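You operate a simulated robot arm through the tools that you are given. There is no shell and no other tool.

You run a simulated two-armed robot. Do the job below in one go: nothing can be reset, and whatever is moved stays where it is left.

Task
Strap the taupe roll tight and push it to the back of the green boards.
Fine: seat the orange buckle, pump the yellow handle till the window reads tight, leave the handle down.

It is judged by the outcome, as a careful person would: the job done as asked, and still so three seconds after it is handed in. It fails if anything else is knocked over, pushed out of place, dropped, spilled or broken.

Robot
Two 7-joint arms with two-finger grippers on one trunk that stands fixed in place. Base frame: the origin is at the foot of the trunk, x ahead of it, y to its left, z up. Units: mm, degrees, N and s.
The left shoulder is at [86, 216, 1244], the right one opposite. With the tool pointing down near the work surface each hand reaches from about 260 to 860 mm from the base axis, measured 20 degrees to its own side. Payload 3.43 kg a hand.
The tool frame of a hand sits at the grasp point between the pads (the TCP): z along the fingers, y along the line on which they close. The tips reach 20 mm beyond it. The gripper opens to 124 mm; its body begins 93 mm behind the TCP.
Orientation is that of the tool frame in the base frame, as [roll, pitch, yaw] about the fixed x, y, z axes, in that order (R = Rz(yaw) Ry(pitch) Rx(roll)). With the fingers straight down and closing along the base's y, the tool's x points along the base's -x, its y along +y and its z along -z.

Tools
- The arms move only by the tool drive_tool. It takes "left_motion", "right_motion" or both (then of equal length, played together; a hand with none holds still); each is a list of rows, each a list of 6 numbers: the shift along the tool's x, y, z in mm, then the turn, a rotation vector about the tool's x, y, z in degrees. In form: [[tx, ty, tz, ax, ay, az], ...]. A call has 1 to 20 rows; each row is the pose to reach, as a shift and turn from the pose commanded when the call began, along the tool's axes at that moment. "left_grip" and "right_grip" are, for a hand that has rows, the finger opening in mm, from 0 to 124, set as the call begins (left out, the last holds). Rows are played at 5 a second. More than 50 mm and 8.6 degrees between two rows, or a gripper value outside its range, and nothing of the call is played. A pose out of reach is approached as far as the arm can. The call stops where the force on the tool passes 40 N (or 10 N more than at its start, if that is more) or the arm is blocked; 0.2 s more then pass. The fingers move at their own pace (about 72 mm/s each) and stop on an object; they squeeze with about 37 N. The grip force told is the motor's: it shows also when the fingers shut on nothing. Time passes only in rows, and 0.2 s behind the last, so rows that repeat a pose let the fingers close. It gives the time, the measured TCP pose, the force on the tool (base axes), the opening and the grip force at its end, in the units of the frame above (readings bear some noise), with the torque about the TCP (base axes, N m) and any sound that the robot's microphone picked up.
- Cameras (640 x 400 px; columns grow to the right, rows downward): "scene" is now at [224.4, 24.6, 1395.3]; the picture's right is [0.17, -0.99, 0.00], its down [-0.67, -0.11, -0.74] and it looks along [0.73, 0.12, -0.68] (base axes); focal length 370 px, centre (320, 200). "left" rides on the left gripper at [82, -14, -140] in its tool frame; the picture's right is [0.17, 0.99, 0.00], its down [-0.83, 0.14, -0.54] and it looks along [-0.53, 0.09, 0.84] (tool axes); focal length 243 px, centre (320, 200). "right" rides on the right gripper at [82, 14, -140] in its tool frame; the picture's right is [-0.17, 0.99, 0.00], its down [-0.83, -0.14, -0.54] and it looks along [-0.53, -0.09, 0.84] (tool axes); focal length 243 px, centre (320, 200). There is no depth. A picture from a camera that has moved, and an enlarged one, comes with that camera's place and axes in the base frame and with its lens. The place of the scene camera against the robot may be out by one fixed shift of up to 18 mm in any direction.
- camera(camera): a new picture of that camera. The clock stands still meanwhile.
- slide_trunk(by): moves the trunk up (or, below 0, down) by that many mm; the arms and the scene camera ride with it, the base frame stays. It gives what a move gives, with no picture.
- aim_head(pan, tilt): turns the head with the scene camera to pan (to the left, within 80 degrees either way) and tilt (down, from -29 to 69), counted from straight ahead of the robot (the tilt from the chest, where the trunk bows). It gives what a move gives.
- enlarge(camera, box): a new picture of the part [left, top, right, bottom] of that camera's present view, enlarged. The clock stands still meanwhile.
- hand_in(): hands the job in; it is judged then, once.

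Nothing tells you positions but the pictures and the camera data. Unless the task says otherwise, let go and move clear before handing in.

The tools are called after "Emit:" as name(argument=value, ...) on one line, values as JSON. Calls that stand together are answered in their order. drive_tool: Moves the arms, as the interface text tells. Its arguments: {"type":"object","properties":{"left_motion":{"type":"array"},"left_grip":{"type":"number"},"right_motion":{"type":"array"},"right_grip":{"type":"number"}},"required":[]} The other tools are called the same way: slide_trunk (by) moves the trunk up or down; aim_head (pan, tilt) turns the head that bears the scene camera; camera (camera) takes a picture; enlarge (camera, box) takes an enlarged picture of a part of a camera's view; hand_in () hands the job in.

At the start:

```text
clock: 0.0
left_tool_pos: [554.7, 325.1, 1115.2]
left_ee_rot: [180.0, 0.0, -180.0]
left_ft_force: [0.0, 0.1, -0.4]
left_ft_torque: [0.01, -0.01, -0.04]
left_width: 123.7
left_grip_force: 0.0
right_tool_pos: [576.5, -134.9, 1091.2]
right_ee_rot: [180.0, 0.0, -179.9]
right_ft_force: [0.0, -0.4, -0.7]
right_ft_torque: [0.02, -0.02, 0.01]
right_width: 123.8
right_grip_force: 0.1
trunk travel left (down, up): [-400.0, 191.0]
head pan, tilt (commanded): [9.6, 42.6]
```

scene: 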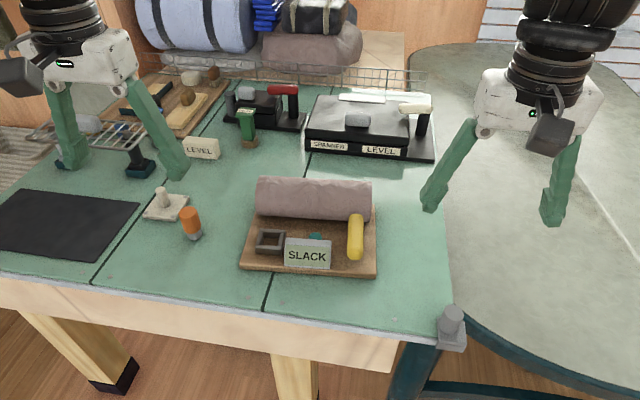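
right: 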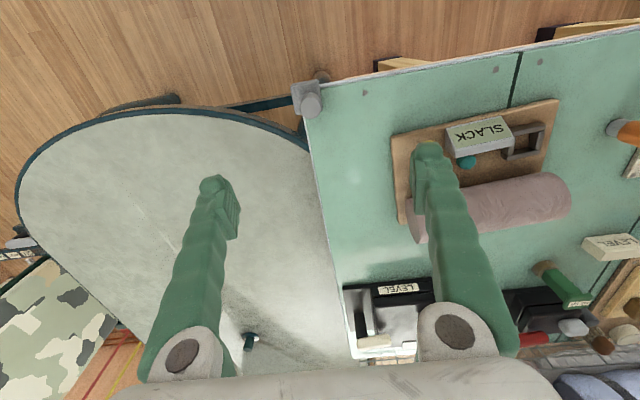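
left: 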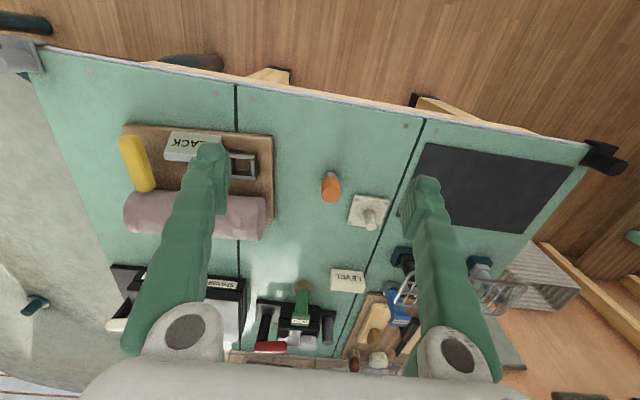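

I see a taupe roll on a wooden base board with a "SLACK" window, a yellow handle, a square dark socket, and an orange buckle-like piece standing on the green boards to its left. I'll look closer before moving.

Emit:
enlarge(camera="scene", box=[220, 160, 400, 290])

Emit:
enlarge(camera="scene", box=[120, 60, 460, 260])

Emit:
enlarge(camera="left", box=[100, 100, 400, 290])

Emit:
enlarge(camera="right", box=[370, 80, 640, 250])

```text
3.08 times, centred on (310, 225) of scene
camera zoom: at [224.4, 24.6, 1395.3], right [0.17, -0.99, 0.0], down [-0.67, -0.11, -0.74], along [0.73, 0.12, -0.68], focal length 1138 px, centre (351, 123)
```

zoom: 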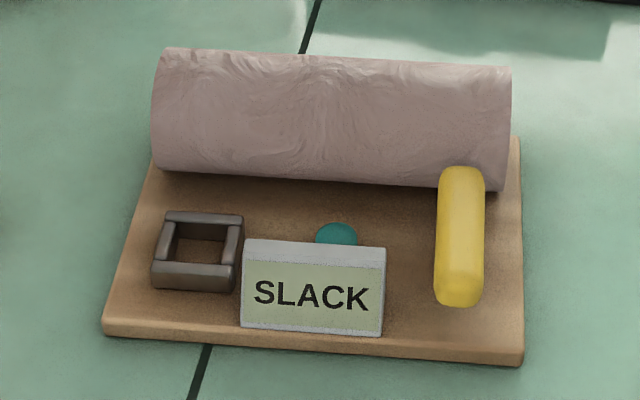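

```text
1.88 times, centred on (290, 160) of scene
camera zoom: at [224.4, 24.6, 1395.3], right [0.17, -0.99, 0.0], down [-0.67, -0.11, -0.74], along [0.73, 0.12, -0.68], focal length 696 px, centre (376, 275)
```

zoom: 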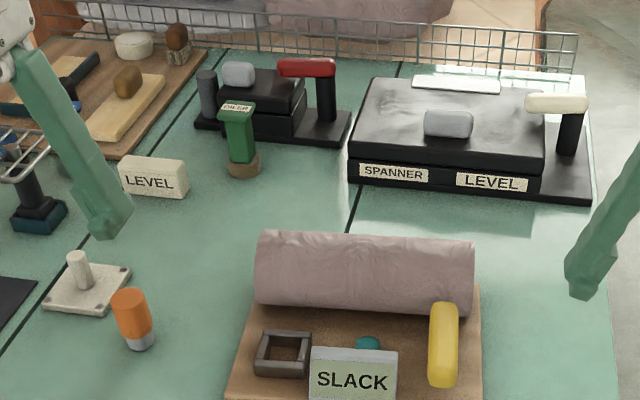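

```text
2.11 times, centred on (250, 195) of left
camera zoom: at [472.6, 311.0, 1255.7], right [-0.17, 0.99, 0.0], down [0.83, 0.14, 0.54], along [0.53, 0.09, -0.84], focal length 511 px, centre (467, 210)
```

zoom: 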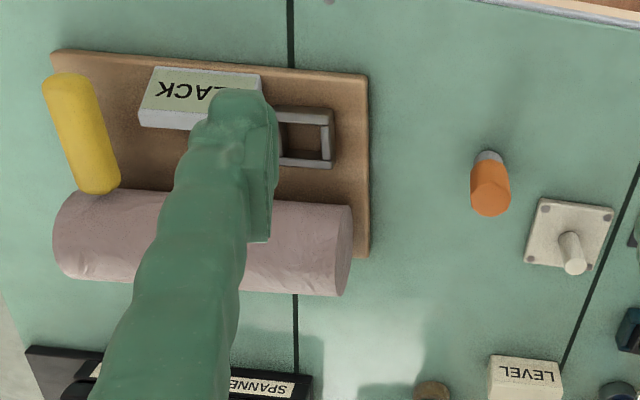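

```text
2.35 times, centred on (505, 165) of right
camera zoom: at [494.2, -122.9, 1232.0], right [0.17, 0.99, 0.0], down [0.83, -0.14, 0.54], along [0.53, -0.09, -0.84], focal length 571 px, centre (-115, 282)
```

zoom: 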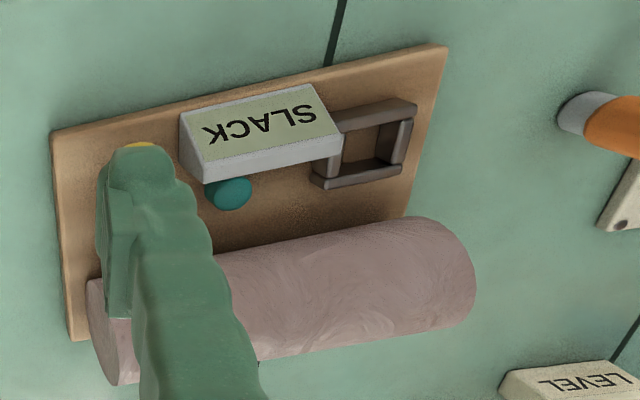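

The roll sits on a wooden carrier with a dark socket, a SLACK window, a teal button and a yellow handle. The orange buckle stands loose on the table to the left, and boxes and devices fill the back of the table. I'll look around with the head before planning the push.

Emit:
aim_head(pan=9.6, tilt=30)

Emit:
camera(camera="scene")

Emit:
enlarge(camera="scene", box=[180, 120, 460, 295])

```text
clock: 0.8
left_tool_pos: [553.5, 324.4, 1116.3]
left_ee_rot: [179.9, 0.0, 180.0]
left_ft_force: [0.3, 0.2, 0.3]
left_ft_torque: [-0.02, -0.03, 0.02]
left_width: 124.0
left_grip_force: 0.1
right_tool_pos: [576.1, -136.9, 1091.0]
right_ee_rot: [180.0, 0.0, -179.9]
right_ft_force: [0.3, -0.3, 0.2]
right_ft_torque: [0.01, 0.02, -0.05]
right_width: 123.9
right_grip_force: 0.1
trunk travel left (down, up): [-400.0, 191.0]
head pan, tilt (commanded): [9.6, 30.0]
```

```text
taken
camera scene: at [231.5, 25.8, 1414.3], right [0.17, -0.99, 0.0], down [-0.49, -0.08, -0.87], along [0.85, 0.14, -0.5], focal length 370 px, centre (320, 200)
```

scene: 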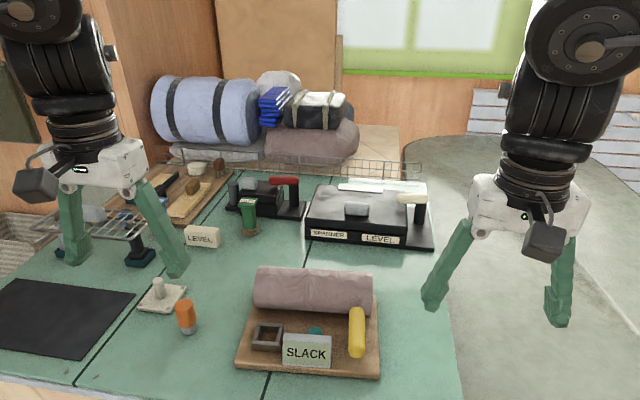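

```text
2.29 times, centred on (320, 208) of scene
camera zoom: at [231.5, 25.8, 1414.3], right [0.17, -0.99, 0.0], down [-0.49, -0.08, -0.87], along [0.85, 0.14, -0.5], focal length 846 px, centre (320, 183)
```

zoom: 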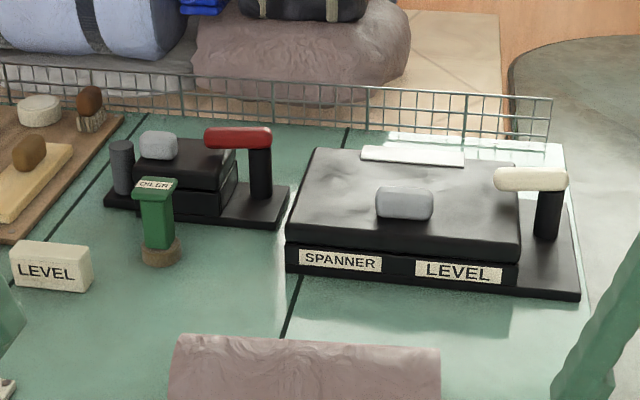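

I've estimated the table at z≈842, the carrier with roll around x 610–800 and y 0–235, the buckle near (672, 364), and the black box front near x≈1015. Next I'll bring both wrist cameras lower for a close look at the carrier and the buckle.

Emit:
drive_tool(left_motion=[[-7, 8, 23, 0, 0, 0], [-14, 16, 46, 0, 0, 0], [-21, 24, 69, 0, 0, 0], [-28, 32, 92, 0, 0, 0], [-36, 39, 115, 0, 0, 0]], right_motion=[[-3, 39, 16, 0, 0, 0], [-6, 78, 32, 0, 0, 0], [-9, 117, 48, 0, 0, 0], [-12, 156, 64, 0, 0, 0], [-14, 195, 81, 0, 0, 0]])

Emit:
camera(camera="left")

Emit:
camera(camera="right")

```text
clock: 1.9
left_tool_pos: [589.3, 363.7, 1001.5]
left_ee_rot: [-179.8, 0.0, -180.0]
left_ft_force: [0.2, -0.2, 0.5]
left_ft_torque: [-0.05, 0.01, 0.0]
left_width: 124.1
left_grip_force: 0.0
right_tool_pos: [593.4, 54.8, 1016.7]
right_ee_rot: [179.2, -0.1, 179.1]
right_ft_force: [-0.9, 0.8, 1.1]
right_ft_torque: [-0.02, 0.0, -0.04]
right_width: 124.0
right_grip_force: 0.1
trunk travel left (down, up): [-400.0, 191.0]
head pan, tilt (commanded): [9.6, 30.0]
```

```text
taken
camera left: at [508.6, 350.7, 1141.5], right [-0.17, 0.99, 0.0], down [0.83, 0.14, 0.54], along [0.53, 0.09, -0.84], focal length 243 px, centre (320, 200)
```

left: 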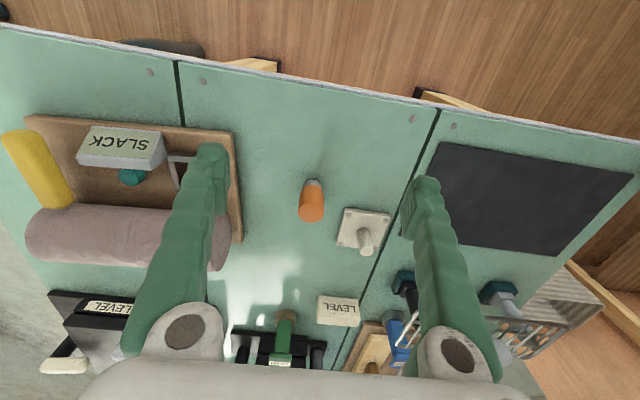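

```text
taken
camera right: at [513.5, 66.7, 1158.1], right [0.18, 0.98, 0.01], down [0.83, -0.16, 0.54], along [0.53, -0.09, -0.84], focal length 243 px, centre (320, 200)
```

right: 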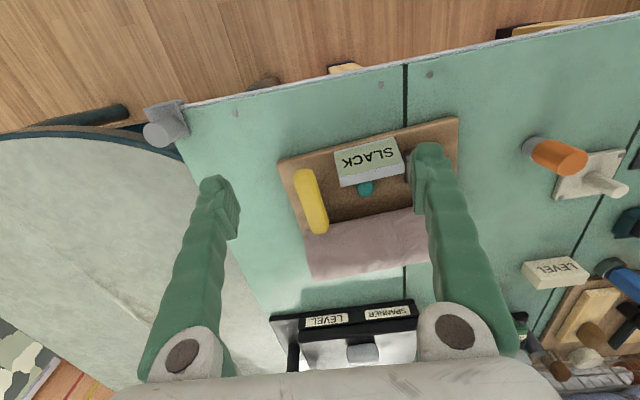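

Emit:
enlarge(camera="right", box=[260, 110, 480, 250])

Emit:
enlarge(camera="left", box=[250, 130, 410, 290])

Emit:
enlarge(camera="left", box=[0, 90, 260, 290])

Emit:
enlarge(camera="right", box=[480, 80, 640, 320])

```text
2.86 times, centred on (370, 180) of right
camera zoom: at [513.5, 66.7, 1158.1], right [0.18, 0.98, 0.01], down [0.83, -0.16, 0.54], along [0.53, -0.09, -0.84], focal length 693 px, centre (177, 257)
```

zoom: 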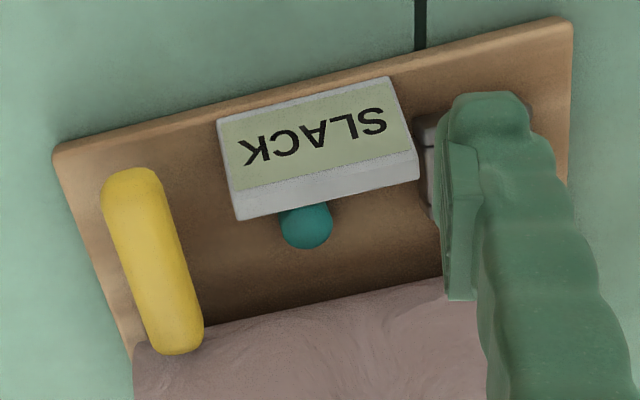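

```text
2.50 times, centred on (330, 210) of left
camera zoom: at [508.6, 350.7, 1141.5], right [-0.17, 0.99, 0.0], down [0.83, 0.14, 0.54], along [0.53, 0.09, -0.84], focal length 606 px, centre (295, 175)
```

zoom: 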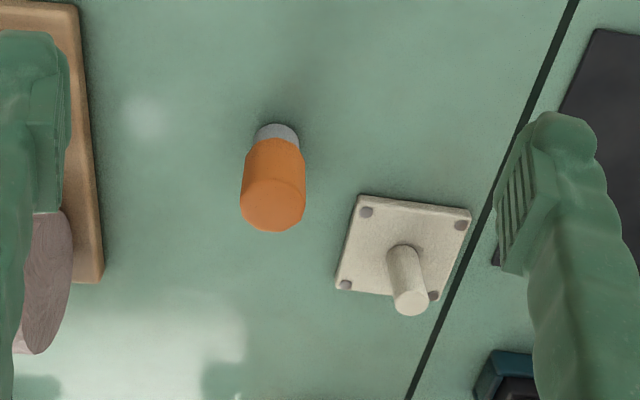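

```text
2.00 times, centred on (130, 190) of left
camera zoom: at [508.6, 350.7, 1141.5], right [-0.17, 0.99, 0.0], down [0.83, 0.14, 0.54], along [0.53, 0.09, -0.84], focal length 485 px, centre (700, 220)
```

zoom: 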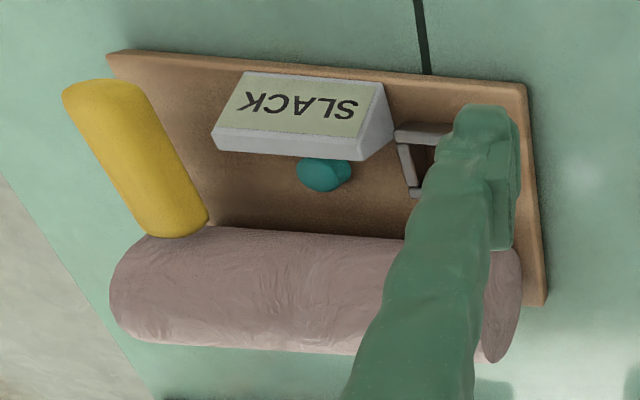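

```text
1.67 times, centred on (560, 200) of right
camera zoom: at [513.5, 66.7, 1158.1], right [0.18, 0.98, 0.01], down [0.83, -0.16, 0.54], along [0.53, -0.09, -0.84], focal length 404 px, centre (-80, 200)
```

zoom: 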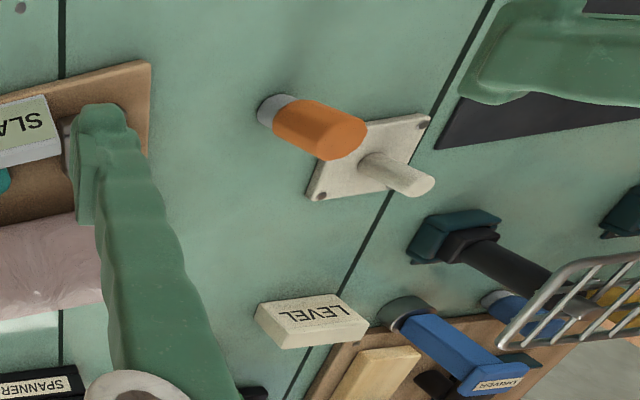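

The wrist cameras put the table nearer z≈793 and the carrier top near 808, so the scene camera is noticeably offset. Next I'll tilt the right hand for a side view of the yellow handle and the socket.

Emit:
drive_tool(right_motion=[[0, -24, 6, -7.5, 0, 0], [0, -48, 12, -15, 0, 0], [0, -72, 18, -22.5, 0, 0], [0, -96, 24, -30, 0, 0], [0, -120, 30, -37.5, 0, 0], [0, -145, 37, -45, 0, 0], [0, -145, 37, -45, 0, 0]])

Emit:
camera(camera="right")

Emit:
enlarge(camera="right", box=[220, 100, 460, 290])

Emit:
camera(camera="left")

```text
clock: 3.5
left_tool_pos: [589.5, 363.7, 1001.7]
left_ee_rot: [-179.9, 0.1, -180.0]
left_ft_force: [-0.3, 0.5, 0.2]
left_ft_torque: [-0.04, -0.01, 0.02]
left_width: 124.3
left_grip_force: 0.1
right_tool_pos: [588.5, -86.3, 972.7]
right_ee_rot: [135.1, 0.0, -180.0]
right_ft_force: [-0.1, 0.7, 0.3]
right_ft_torque: [-0.04, -0.02, 0.0]
right_width: 123.9
right_grip_force: 0.0
trunk travel left (down, up): [-400.0, 191.0]
head pan, tilt (commanded): [9.6, 30.0]
```

```text
taken
camera right: at [507.0, -176.8, 1082.2], right [0.17, 0.7, 0.7], down [0.83, -0.48, 0.28], along [0.53, 0.53, -0.66], focal length 243 px, centre (320, 200)
```

right: 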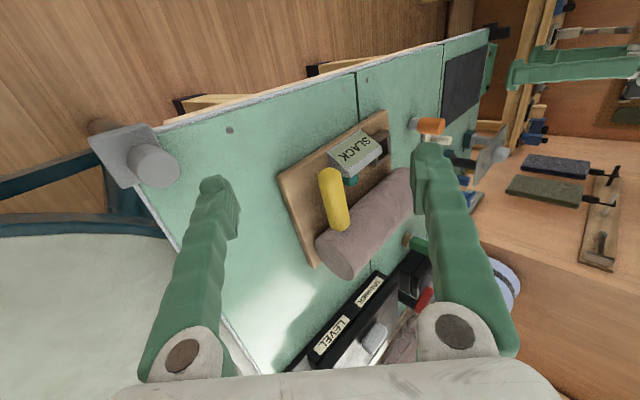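

```text
2.11 times, centred on (340, 195) of right
camera zoom: at [507.0, -176.8, 1082.2], right [0.17, 0.7, 0.7], down [0.83, -0.48, 0.28], along [0.53, 0.53, -0.66], focal length 511 px, centre (278, 210)
```

zoom: 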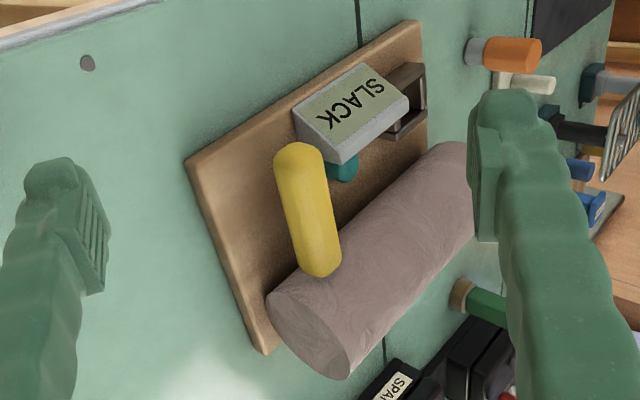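

```text
taken
camera left: at [508.0, 350.1, 1142.0], right [-0.17, 0.99, 0.0], down [0.83, 0.14, 0.54], along [0.53, 0.09, -0.84], focal length 243 px, centre (320, 200)
```

left: 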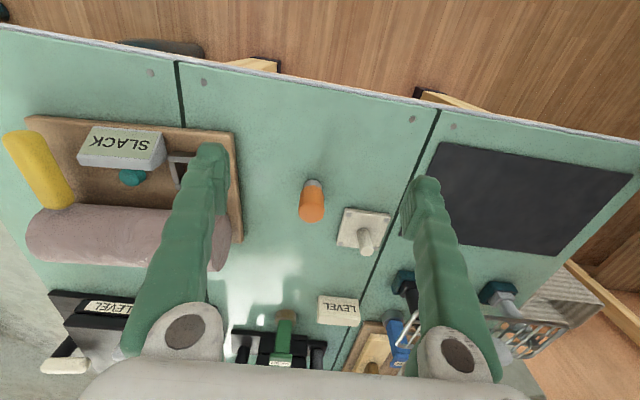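

The handle seems to lie about 50 mm above the carrier board and nearly level. I need a low side view to see what carries it, so I'll lower the right hand beside the table's right edge, pointing left.

Emit:
drive_tool(right_motion=[[-15, -9, 3.4, -7.5, 0, 0], [-30, -18, 6.8, -15, 0, 0], [-45, -27, 10.3, -22.5, 0, 0], [-61, -36, 13.7, -30, 0, 0], [-76, -45, 17.2, -37.5, 0, 0], [-91.5, -54.4, 20.6, -45, 0, 0], [-91.5, -54.4, 20.6, -45, 0, 0]])

Emit:
camera(camera="right")

Emit:
camera(camera="scene")

```text
clock: 5.2
left_tool_pos: [588.6, 362.3, 1003.7]
left_ee_rot: [180.0, -0.1, 180.0]
left_ft_force: [0.0, 0.3, 0.9]
left_ft_torque: [0.03, -0.01, 0.02]
left_width: 123.8
left_grip_force: 0.0
right_tool_pos: [680.0, -111.2, 921.3]
right_ee_rot: [90.0, 0.2, -180.0]
right_ft_force: [0.0, 0.1, -0.3]
right_ft_torque: [-0.02, -0.01, -0.05]
right_width: 124.0
right_grip_force: 0.1
trunk travel left (down, up): [-400.0, 191.0]
head pan, tilt (commanded): [9.6, 30.0]
```

```text
taken
camera right: at [597.7, -252.7, 935.1], right [0.16, 0.0, 0.99], down [0.83, -0.54, -0.14], along [0.53, 0.84, -0.09], focal length 243 px, centre (320, 200)
```

right: 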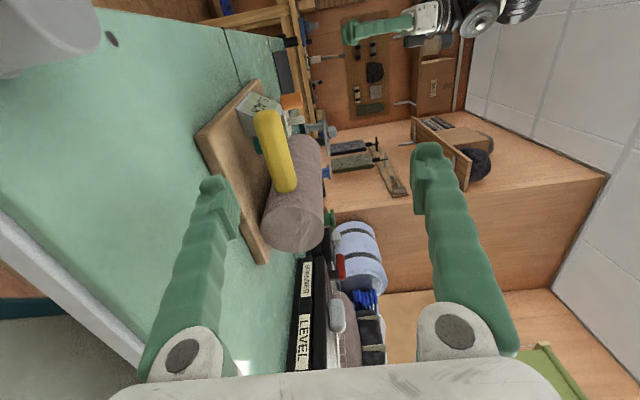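

```text
taken
camera scene: at [230.7, 25.1, 1414.5], right [0.17, -0.99, 0.0], down [-0.49, -0.08, -0.87], along [0.85, 0.14, -0.5], focal length 370 px, centre (320, 200)
```

scene: 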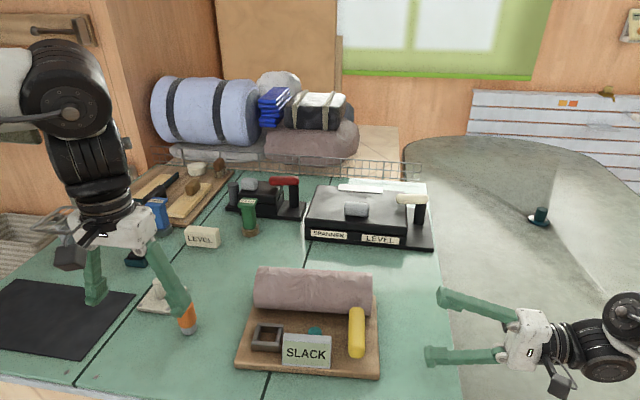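

Emit:
enlarge(camera="right", box=[190, 70, 350, 270])

Emit:
enlarge(camera="right", box=[220, 80, 340, 200])

```text
2.00 times, centred on (270, 170) of right
camera zoom: at [597.7, -252.7, 935.1], right [0.16, 0.0, 0.99], down [0.83, -0.54, -0.14], along [0.53, 0.84, -0.09], focal length 485 px, centre (420, 260)
```

zoom: 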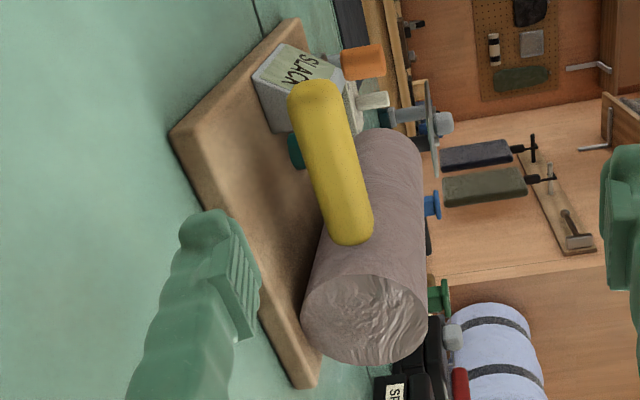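

```text
3.33 times, centred on (280, 140) of right
camera zoom: at [597.7, -252.7, 935.1], right [0.16, 0.0, 0.99], down [0.83, -0.54, -0.14], along [0.53, 0.84, -0.09], focal length 809 px, centre (453, 400)
```

zoom: 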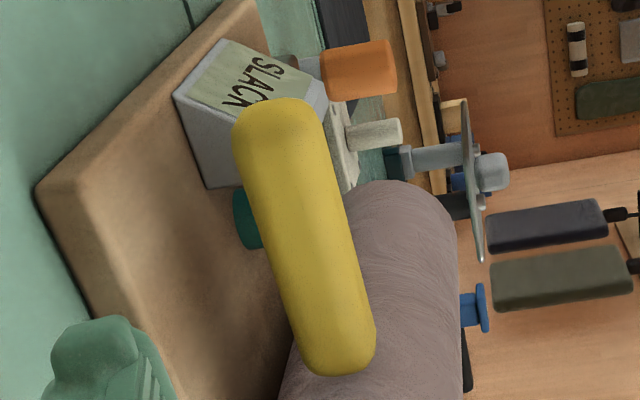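

The handle is a roughly level bar from about (650, 25) to (755, 31) at z≈862, and the roll has a radius of about 46 mm. The orange buckle stands at about (701, 371), 78 mm tall. Next I'll look closer at the buckle and the socket.

Emit:
enlarge(camera="left", box=[280, 160, 350, 240])

Emit:
enlarge(camera="scene", box=[230, 310, 390, 390])

Emit:
enlarge(camera="scene", box=[140, 260, 240, 350])

```text
5.00 times, centred on (315, 200) of left
camera zoom: at [507.2, 348.6, 1142.9], right [-0.17, 0.99, 0.0], down [0.83, 0.14, 0.54], along [0.53, 0.09, -0.84], focal length 1213 px, centre (345, 200)
```

zoom: 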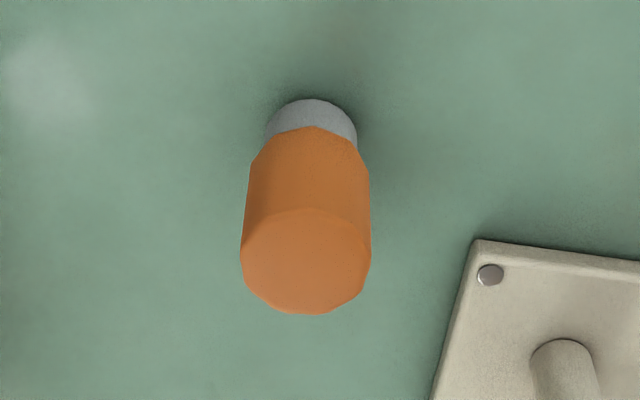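

```text
4.00 times, centred on (310, 350) of scene
camera zoom: at [230.7, 25.1, 1414.5], right [0.17, -0.99, 0.0], down [-0.49, -0.08, -0.87], along [0.85, 0.14, -0.5], focal length 1480 px, centre (360, -400)
```

zoom: 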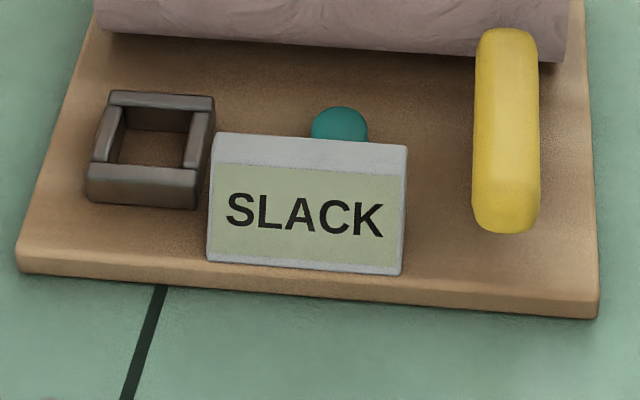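

```text
4.44 times, centred on (190, 305) of scene
camera zoom: at [230.7, 25.1, 1414.5], right [0.17, -0.99, 0.0], down [-0.49, -0.08, -0.87], along [0.85, 0.14, -0.5], focal length 1644 px, centre (898, -267)
```

zoom: 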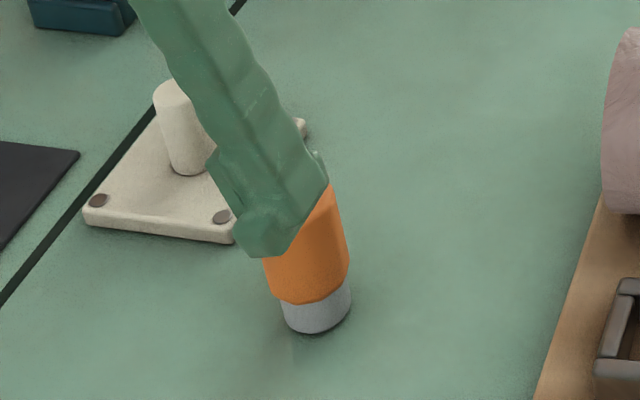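

The buckle is a round grey plug with an orange body, and the window box beside the socket stands up to about z≈872. I'll move the left hand above the socket to measure it without fingers in the way.

Emit:
drive_tool(left_motion=[[2, -42, 0, 0, 0, 0], [4, -84, 0, 0, 0, 0], [6, -126, 0, 0, 0, 0], [9, -168, 0, 0, 0, 0], [9, -168, 0, 0, 0, 0]])

Emit:
camera(camera="left")

Emit:
enlarge(camera="left", box=[220, 120, 440, 260])

```text
clock: 6.3
left_tool_pos: [580.9, 195.0, 998.1]
left_ee_rot: [-179.9, 0.0, -180.0]
left_ft_force: [0.4, 0.7, 0.4]
left_ft_torque: [-0.05, -0.01, 0.01]
left_width: 124.0
left_grip_force: 0.0
right_tool_pos: [678.6, -109.9, 920.2]
right_ee_rot: [90.1, -0.1, -179.9]
right_ft_force: [-0.1, 0.0, -0.7]
right_ft_torque: [-0.07, 0.01, 0.04]
right_width: 123.9
right_grip_force: 0.0
trunk travel left (down, up): [-400.0, 191.0]
head pan, tilt (commanded): [9.6, 30.0]
```

```text
taken
camera left: at [499.3, 181.5, 1139.8], right [-0.17, 0.99, 0.0], down [0.83, 0.14, 0.54], along [0.53, 0.09, -0.84], focal length 243 px, centre (320, 200)
```

left: 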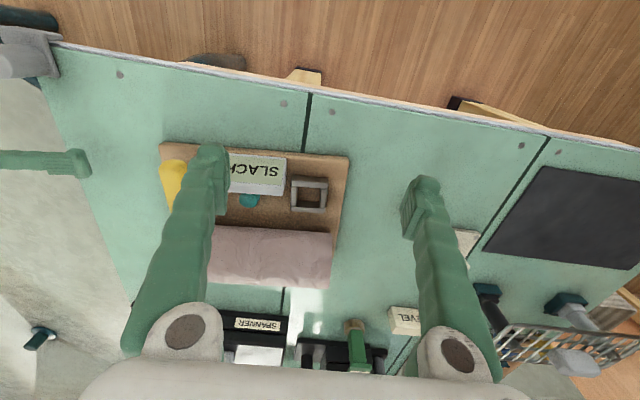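

```text
2.86 times, centred on (330, 190) of left
camera zoom: at [499.3, 181.5, 1139.8], right [-0.17, 0.99, 0.0], down [0.83, 0.14, 0.54], along [0.53, 0.09, -0.84], focal length 693 px, centre (291, 229)
```

zoom: 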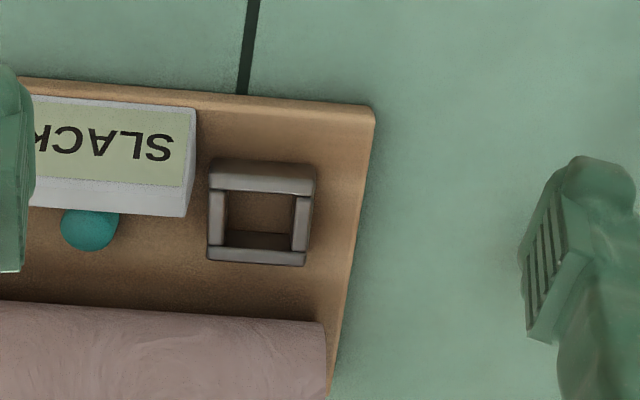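

The socket opening is about 35 mm square, centred near (691, 198) with its rim at z≈829. The 28 mm plug therefore has about 3 mm of clearance each side. Now I'll go above the buckle with the left hand and check the alignment.

Emit:
drive_tool(left_motion=[[-24, 35.3, 7, 0, 0, 0], [-48, 70.6, 14, 0, 0, 0], [-72, 106, 21, 0, 0, 0], [-96, 141, 28, 0, 0, 0], [-120, 176.5, 35, 0, 0, 0], [-120, 176.5, 35, 0, 0, 0]], left_grip=84)

Emit:
camera(camera="left")

Emit:
enlarge(camera="left", box=[230, 120, 430, 270])

```text
clock: 7.8
left_tool_pos: [702.9, 375.2, 964.5]
left_ee_rot: [-180.0, 0.0, 180.0]
left_ft_force: [-0.9, -0.3, 0.0]
left_ft_torque: [-0.04, -0.04, 0.02]
left_width: 83.6
left_grip_force: 0.1
right_tool_pos: [679.2, -111.1, 920.0]
right_ee_rot: [90.0, -0.1, -179.9]
right_ft_force: [0.7, 0.4, 0.2]
right_ft_torque: [-0.01, -0.01, -0.03]
right_width: 123.7
right_grip_force: 0.0
trunk travel left (down, up): [-400.0, 191.0]
head pan, tilt (commanded): [9.6, 30.0]
```

```text
taken
camera left: at [620.7, 361.5, 1105.3], right [-0.17, 0.99, 0.0], down [0.83, 0.14, 0.54], along [0.53, 0.09, -0.84], focal length 243 px, centre (320, 200)
```

left: 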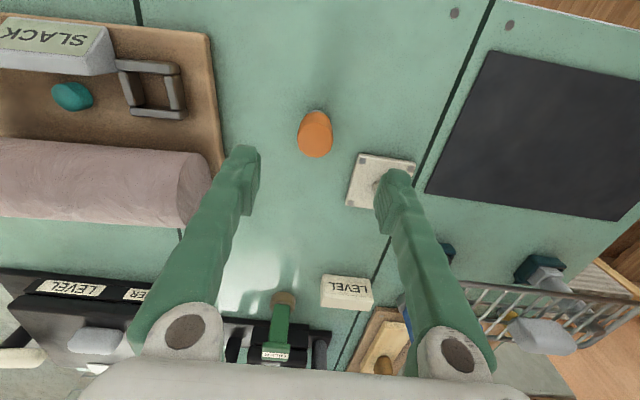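

```text
2.67 times, centred on (330, 195) of left
camera zoom: at [620.7, 361.5, 1105.3], right [-0.17, 0.99, 0.0], down [0.83, 0.14, 0.54], along [0.53, 0.09, -0.84], focal length 647 px, centre (293, 213)
```

zoom: 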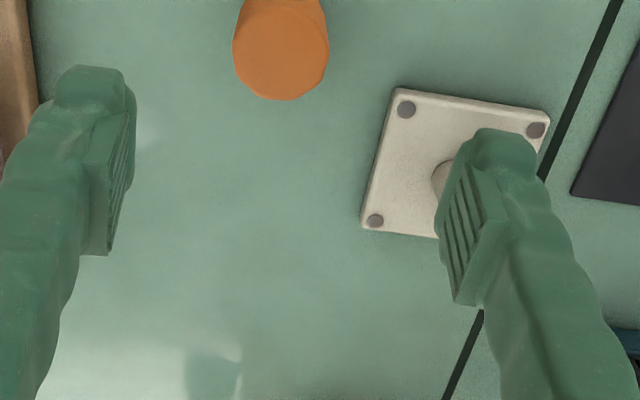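

The buckle's axis is at about (700, 370.5) with its top at z≈871. I'll line up over it, descend so the pads hold its upper half, and close.

Emit:
drive_tool(left_motion=[[2.5, -4.5, 0, 0, 0, 0], [2.5, -4.5, 30, 0, 0, 0], [2.5, -4.5, 60, 0, 0, 0], [2.5, -4.5, 90, 0, 0, 0], [2.5, -4.5, 106, 0, 0, 0], [2.5, -4.5, 106, 0, 0, 0]])

Emit:
enlarge(camera="left", box=[200, 100, 440, 280])

```text
clock: 9.2
left_tool_pos: [698.5, 366.8, 860.2]
left_ee_rot: [-180.0, -0.1, -179.9]
left_ft_force: [0.2, 0.2, -0.5]
left_ft_torque: [0.02, 0.0, 0.02]
left_width: 84.1
left_grip_force: 0.0
right_tool_pos: [679.6, -111.2, 920.1]
right_ee_rot: [90.0, 0.0, -179.9]
right_ft_force: [-0.3, -0.4, 0.2]
right_ft_torque: [0.01, -0.01, -0.01]
right_width: 124.0
right_grip_force: 0.1
trunk travel left (down, up): [-400.0, 191.0]
head pan, tilt (commanded): [9.6, 30.0]
```

```text
2.22 times, centred on (320, 190) of left
camera zoom: at [616.9, 353.4, 1000.1], right [-0.17, 0.99, 0.0], down [0.83, 0.14, 0.54], along [0.53, 0.09, -0.84], focal length 539 px, centre (320, 222)
```

zoom: 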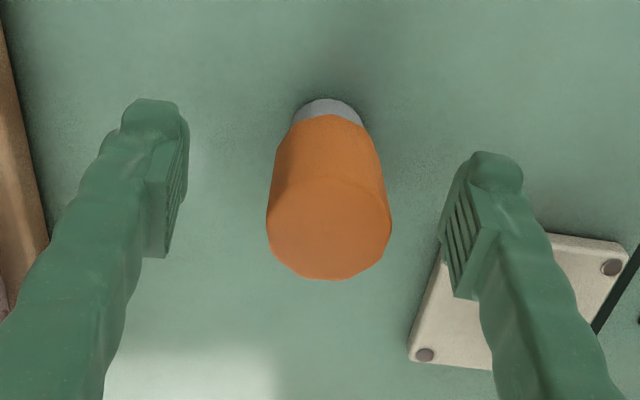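

The buckle sits about 3 mm to the +y side of the fingers' midline, so I'll shift over it and close.

Emit:
drive_tool(left_motion=[[-1, 3, 0, 0, 0, 0], [-1, 3, 0, 0, 0, 0]])

Emit:
drive_tool(left_motion=[[0, 0, 0, 0, 0, 0], [0, 0, 0, 0, 0, 0], [0, 0, 0, 0, 0, 0], [0, 0, 0, 0, 0, 0]], left_grip=20)

Emit:
enlarge(camera="left", box=[200, 100, 440, 280])

```text
clock: 9.8
left_tool_pos: [701.0, 370.4, 859.4]
left_ee_rot: [-180.0, 0.0, 180.0]
left_ft_force: [0.0, 0.4, -0.1]
left_ft_torque: [0.0, 0.03, 0.01]
left_width: 83.7
left_grip_force: 0.1
right_tool_pos: [679.2, -111.2, 919.7]
right_ee_rot: [90.0, 0.0, -180.0]
right_ft_force: [0.4, 0.6, 0.1]
right_ft_torque: [-0.01, -0.03, 0.01]
right_width: 124.0
right_grip_force: 0.0
trunk travel left (down, up): [-400.0, 191.0]
head pan, tilt (commanded): [9.6, 30.0]
```

```text
clock: 10.8
left_tool_pos: [700.2, 370.1, 860.6]
left_ee_rot: [179.9, 0.1, -180.0]
left_ft_force: [-0.1, 0.0, -0.5]
left_ft_torque: [-0.04, -0.02, -0.02]
left_width: 34.1
left_grip_force: 37.1
right_tool_pos: [679.1, -110.9, 919.6]
right_ee_rot: [90.0, 0.0, -179.9]
right_ft_force: [0.2, -0.6, -0.3]
right_ft_torque: [0.02, -0.03, 0.04]
right_width: 123.9
right_grip_force: 0.1
trunk travel left (down, up): [-400.0, 191.0]
head pan, tilt (commanded): [9.6, 30.0]
```

```text
2.22 times, centred on (320, 190) of left
camera zoom: at [618.2, 356.6, 1000.0], right [-0.17, 0.99, 0.0], down [0.83, 0.14, 0.54], along [0.53, 0.09, -0.84], focal length 539 px, centre (320, 222)
```

zoom: 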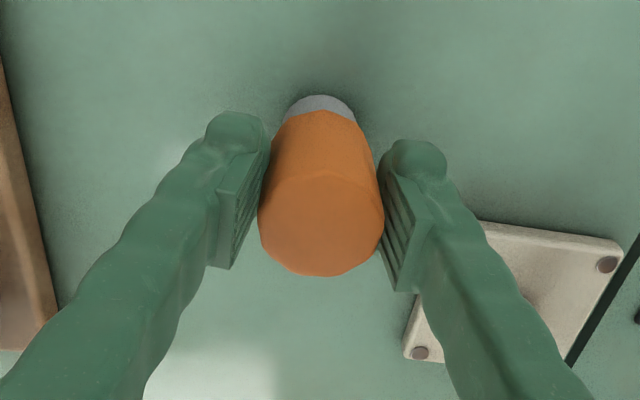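

The buckle is held at 34 mm. I'll lift it clear and check that it hangs straight.

Emit:
drive_tool(left_motion=[[0, 0, -15, 0, 0, 0], [0, 0, -45, 0, 0, 0], [0, 0, -75, 0, 0, 0], [0, 0, -100, 0, 0, 0], [0, 0, -100, 0, 0, 0]])

Emit:
enlarge(camera="left", box=[200, 100, 440, 280])

Emit:
enlarge(camera="scene", box=[120, 200, 280, 350])

```text
clock: 11.9
left_tool_pos: [699.4, 371.0, 960.0]
left_ee_rot: [-180.0, -0.1, -180.0]
left_ft_force: [0.5, -0.2, 0.0]
left_ft_torque: [-0.01, 0.01, -0.01]
left_width: 34.2
left_grip_force: 36.7
right_tool_pos: [680.4, -110.9, 920.0]
right_ee_rot: [90.1, -0.1, 180.0]
right_ft_force: [-0.6, 0.0, -0.2]
right_ft_torque: [-0.01, 0.01, -0.02]
right_width: 123.9
right_grip_force: 0.1
trunk travel left (down, up): [-400.0, 191.0]
head pan, tilt (commanded): [9.6, 30.0]
```

```text
2.22 times, centred on (320, 190) of left
camera zoom: at [617.2, 357.2, 1100.5], right [-0.17, 0.99, 0.0], down [0.83, 0.14, 0.54], along [0.53, 0.09, -0.84], focal length 539 px, centre (320, 222)
```

zoom: 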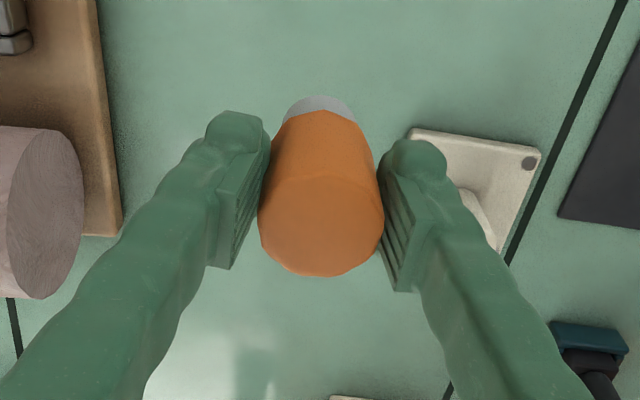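

```text
2.67 times, centred on (200, 275) of scene
camera zoom: at [232.0, 26.2, 1414.3], right [0.17, -0.99, 0.0], down [-0.49, -0.08, -0.87], along [0.85, 0.14, -0.5], focal length 987 px, centre (640, 0)
```

zoom: 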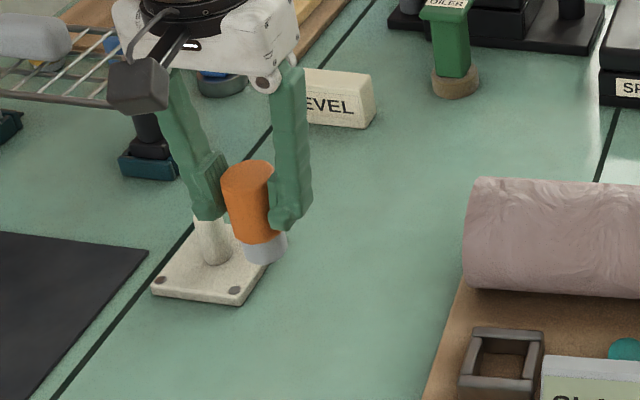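

The buckle hangs straight on the tool axis. I'll carry it over to above the socket at (691, 198).

Emit:
drive_tool(left_motion=[[2, -40, 0, 0, 0, 0], [4, -80, 0, 0, 0, 0], [6, -120, 0, 0, 0, 0], [8, -155, 0, 0, 0, 0], [9, -172.5, 0, 0, 0, 0], [9, -172.5, 0, 0, 0, 0], [9, -172.5, 0, 0, 0, 0]])

Emit:
enlarge(camera="left", box=[200, 60, 440, 240])

Emit:
enlarge(camera="scene", box=[220, 240, 380, 390])

Emit:
enlarge(camera="right", box=[190, 40, 370, 200])

```text
clock: 13.6
left_tool_pos: [693.1, 200.4, 957.6]
left_ee_rot: [-180.0, 0.0, -180.0]
left_ft_force: [0.7, -0.1, 0.1]
left_ft_torque: [0.03, 0.01, 0.02]
left_width: 33.8
left_grip_force: 37.4
right_tool_pos: [678.8, -110.9, 921.0]
right_ee_rot: [90.1, 0.0, 179.9]
right_ft_force: [0.7, 0.4, -1.2]
right_ft_torque: [-0.03, 0.01, 0.0]
right_width: 123.9
right_grip_force: 0.2
trunk travel left (down, up): [-400.0, 191.0]
head pan, tilt (commanded): [9.6, 30.0]
```

```text
2.22 times, centred on (320, 150) of left
camera zoom: at [610.5, 187.0, 1097.3], right [-0.17, 0.99, 0.0], down [0.83, 0.14, 0.54], along [0.53, 0.09, -0.84], focal length 539 px, centre (320, 311)
```

zoom: 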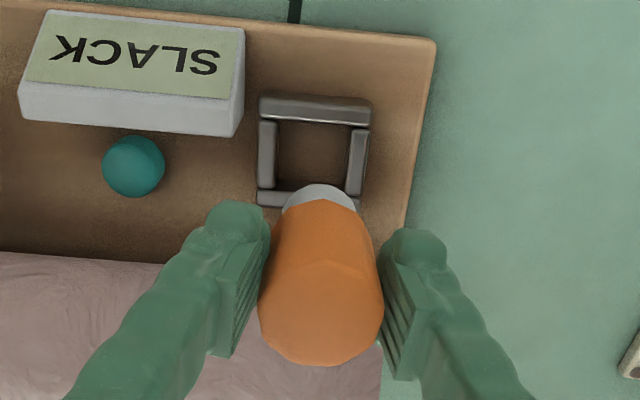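

```text
2.67 times, centred on (300, 315) of scene
camera zoom: at [231.6, 25.7, 1414.4], right [0.17, -0.99, 0.0], down [-0.49, -0.08, -0.87], along [0.85, 0.14, -0.5], focal length 987 px, centre (373, -107)
```

zoom: 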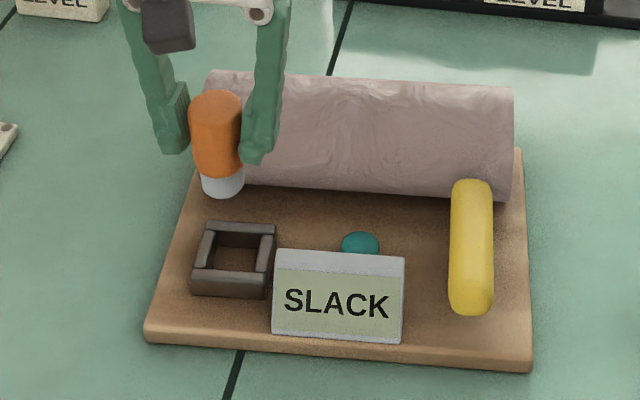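

```text
2.50 times, centred on (280, 120) of right
camera zoom: at [598.1, -252.4, 934.8], right [0.17, 0.0, 0.99], down [0.83, -0.54, -0.14], along [0.53, 0.84, -0.09], focal length 606 px, centre (420, 400)
```

zoom: 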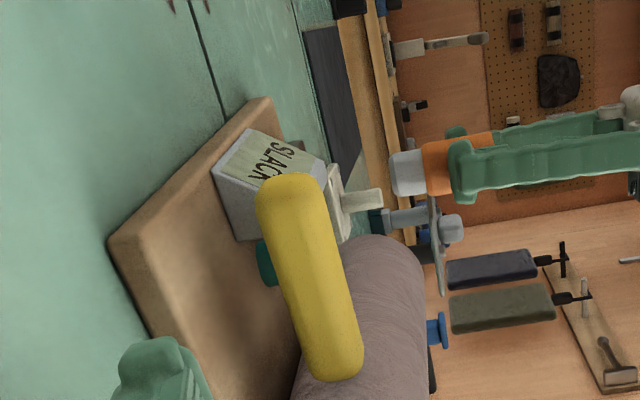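

In the hand view the socket centre sits about 2 mm nearer and 4 mm to the −y side of the plug's axis. I'll correct that and lower until the plug is just above the rim.

Emit:
drive_tool(left_motion=[[2, -4, 0, 0, 0, 0], [2, -4, 20, 0, 0, 0], [2, -4, 40, 0, 0, 0], [2, -4, 53, 0, 0, 0], [2, -4, 53, 0, 0, 0], [2, -4, 53, 0, 0, 0]])

Emit:
enlarge(camera="left", box=[240, 80, 400, 200])

Emit:
enlarge(camera="scene", box=[230, 270, 330, 370])

Emit:
enlarge(camera="right", box=[210, 40, 330, 150])

```text
clock: 14.9
left_tool_pos: [689.4, 194.3, 905.1]
left_ee_rot: [-180.0, 0.1, -180.0]
left_ft_force: [0.1, -0.3, -0.3]
left_ft_torque: [0.0, 0.0, 0.03]
left_width: 33.8
left_grip_force: 37.6
right_tool_pos: [680.1, -111.5, 920.4]
right_ee_rot: [90.1, 0.0, -179.9]
right_ft_force: [-0.5, 0.6, 0.6]
right_ft_torque: [0.02, 0.0, 0.0]
right_width: 124.1
right_grip_force: 0.0
trunk travel left (down, up): [-400.0, 191.0]
head pan, tilt (commanded): [9.6, 30.0]
```

```text
3.33 times, centred on (320, 140) of left
camera zoom: at [607.9, 181.2, 1045.4], right [-0.17, 0.99, 0.0], down [0.83, 0.14, 0.54], along [0.53, 0.09, -0.84], focal length 809 px, centre (320, 400)
```

zoom: 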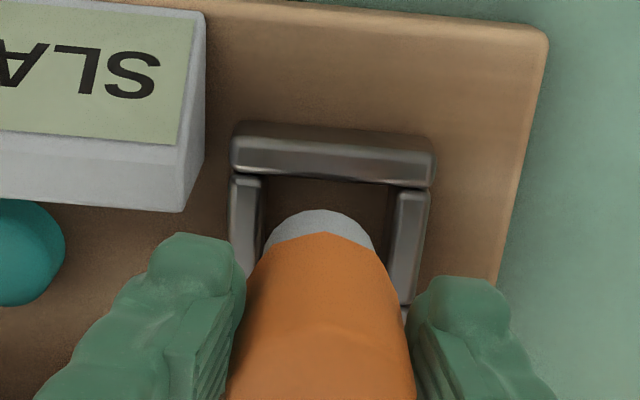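

```text
4.00 times, centred on (280, 320) of scene
camera zoom: at [231.6, 25.8, 1414.4], right [0.17, -0.99, 0.0], down [-0.49, -0.08, -0.87], along [0.85, 0.14, -0.5], focal length 1480 px, centre (480, -280)
```

zoom: 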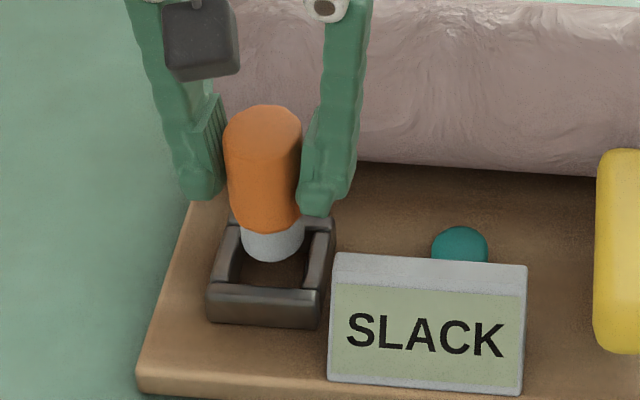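

```text
3.64 times, centred on (270, 95) of right
camera zoom: at [598.1, -252.3, 934.9], right [0.17, 0.0, 0.99], down [0.83, -0.54, -0.14], along [0.53, 0.84, -0.09], focal length 882 px, centre (502, 582)
```

zoom: 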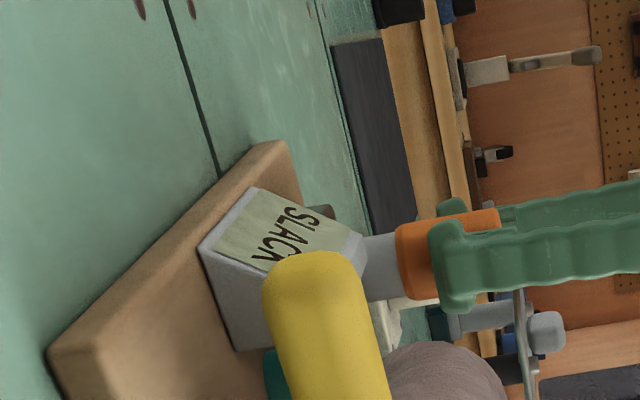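

The plug now hangs about 12 mm above the rim and needs about 1.5 mm more in +x and 2 mm in +y. I'll apply that and re-check.

Emit:
drive_tool(left_motion=[[-1.5, 2.2, 0, 0, 0, 0], [-1.5, 2.2, 5, 0, 0, 0], [-1.5, 2.2, 5, 0, 0, 0], [-1.5, 2.2, 5, 0, 0, 0]])

Emit:
enlarge(camera="left", box=[260, 100, 380, 190])

Emit:
enlarge(camera="scene", box=[250, 290, 320, 360])

```text
clock: 15.9
left_tool_pos: [690.5, 195.5, 900.4]
left_ee_rot: [179.9, -0.1, 180.0]
left_ft_force: [-0.1, -0.2, -1.3]
left_ft_torque: [0.02, -0.03, 0.0]
left_width: 33.9
left_grip_force: 37.0
right_tool_pos: [679.4, -111.6, 920.1]
right_ee_rot: [90.1, 0.0, 180.0]
right_ft_force: [-0.3, 0.2, -0.2]
right_ft_torque: [0.0, -0.02, 0.0]
right_width: 124.3
right_grip_force: 0.1
trunk travel left (down, up): [-400.0, 191.0]
head pan, tilt (commanded): [9.6, 30.0]
```

```text
4.44 times, centred on (320, 145) of left
camera zoom: at [609.3, 182.8, 1041.3], right [-0.17, 0.99, 0.0], down [0.83, 0.14, 0.54], along [0.53, 0.09, -0.84], focal length 1078 px, centre (320, 444)
```

zoom: 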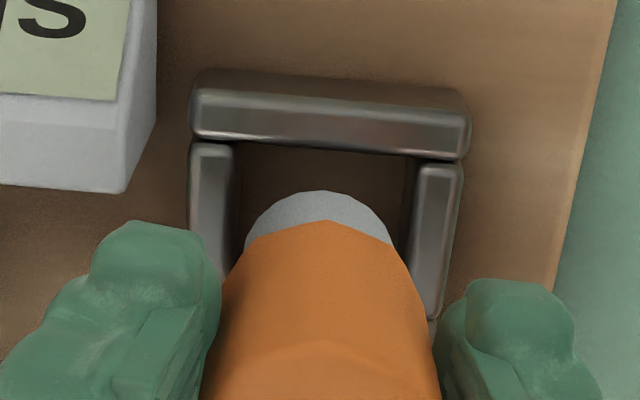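

```text
5.71 times, centred on (285, 325) of scene
camera zoom: at [231.6, 25.8, 1414.4], right [0.17, -0.99, 0.0], down [-0.49, -0.08, -0.87], along [0.85, 0.14, -0.5], focal length 2114 px, centre (520, -514)
```

zoom: 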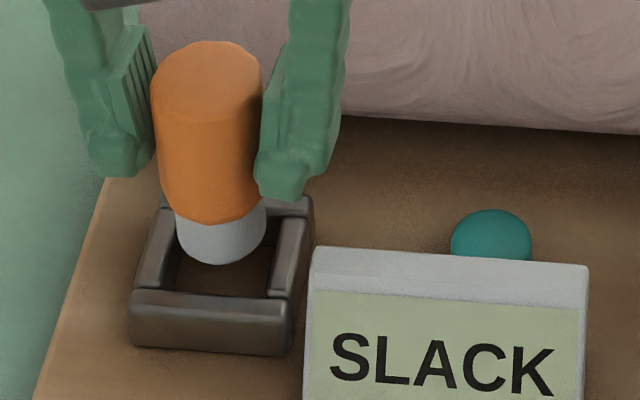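

The plug is centred within about a millimetre in both views. I'll lower it into the socket slowly and watch the force.

Emit:
drive_tool(left_motion=[[0, 0, 4, 0, 0, 0], [0, 0, 8, 0, 0, 0], [0, 0, 12, 0, 0, 0], [0, 0, 15, 0, 0, 0], [0, 0, 15, 0, 0, 0]])

Emit:
enlarge(camera="left", box=[260, 100, 380, 190])

Emit:
enlarge(camera="scene", box=[250, 290, 320, 360])

```text
clock: 17.1
left_tool_pos: [690.6, 196.6, 884.3]
left_ee_rot: [180.0, 0.0, -179.9]
left_ft_force: [-0.1, -0.9, -0.3]
left_ft_torque: [-0.04, 0.02, 0.0]
left_width: 33.7
left_grip_force: 37.1
right_tool_pos: [679.0, -111.9, 919.8]
right_ee_rot: [90.0, 0.0, -180.0]
right_ft_force: [0.0, -0.1, -0.1]
right_ft_torque: [-0.01, -0.02, 0.04]
right_width: 124.1
right_grip_force: 0.0
trunk travel left (down, up): [-400.0, 191.0]
head pan, tilt (commanded): [9.6, 30.0]
```

```text
4.44 times, centred on (320, 145) of left
camera zoom: at [609.0, 182.6, 1025.4], right [-0.17, 0.99, 0.0], down [0.83, 0.14, 0.54], along [0.53, 0.09, -0.84], focal length 1078 px, centre (320, 444)
```

zoom: 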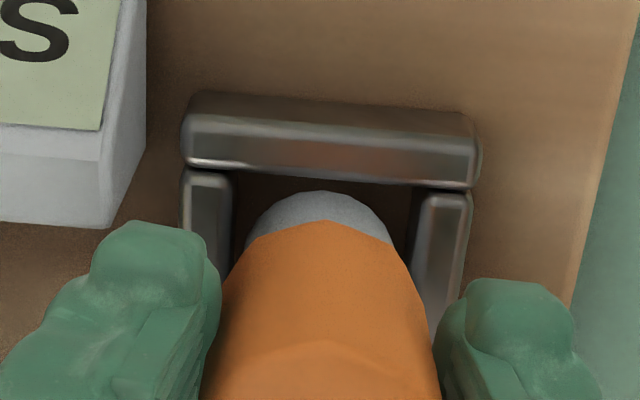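

```text
5.71 times, centred on (285, 325) of scene
camera zoom: at [231.5, 25.8, 1414.4], right [0.17, -0.99, 0.0], down [-0.49, -0.08, -0.87], along [0.85, 0.14, -0.5], focal length 2114 px, centre (520, -514)
```

zoom: 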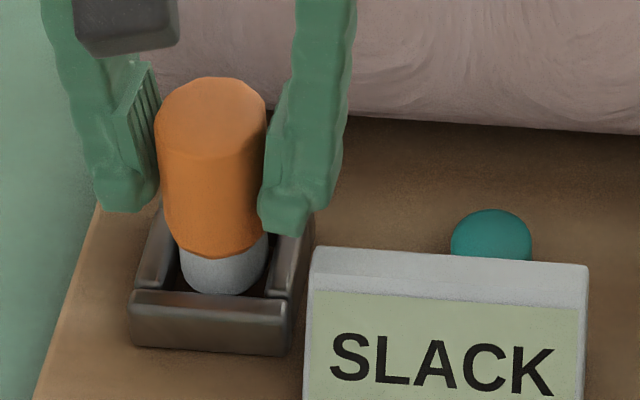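

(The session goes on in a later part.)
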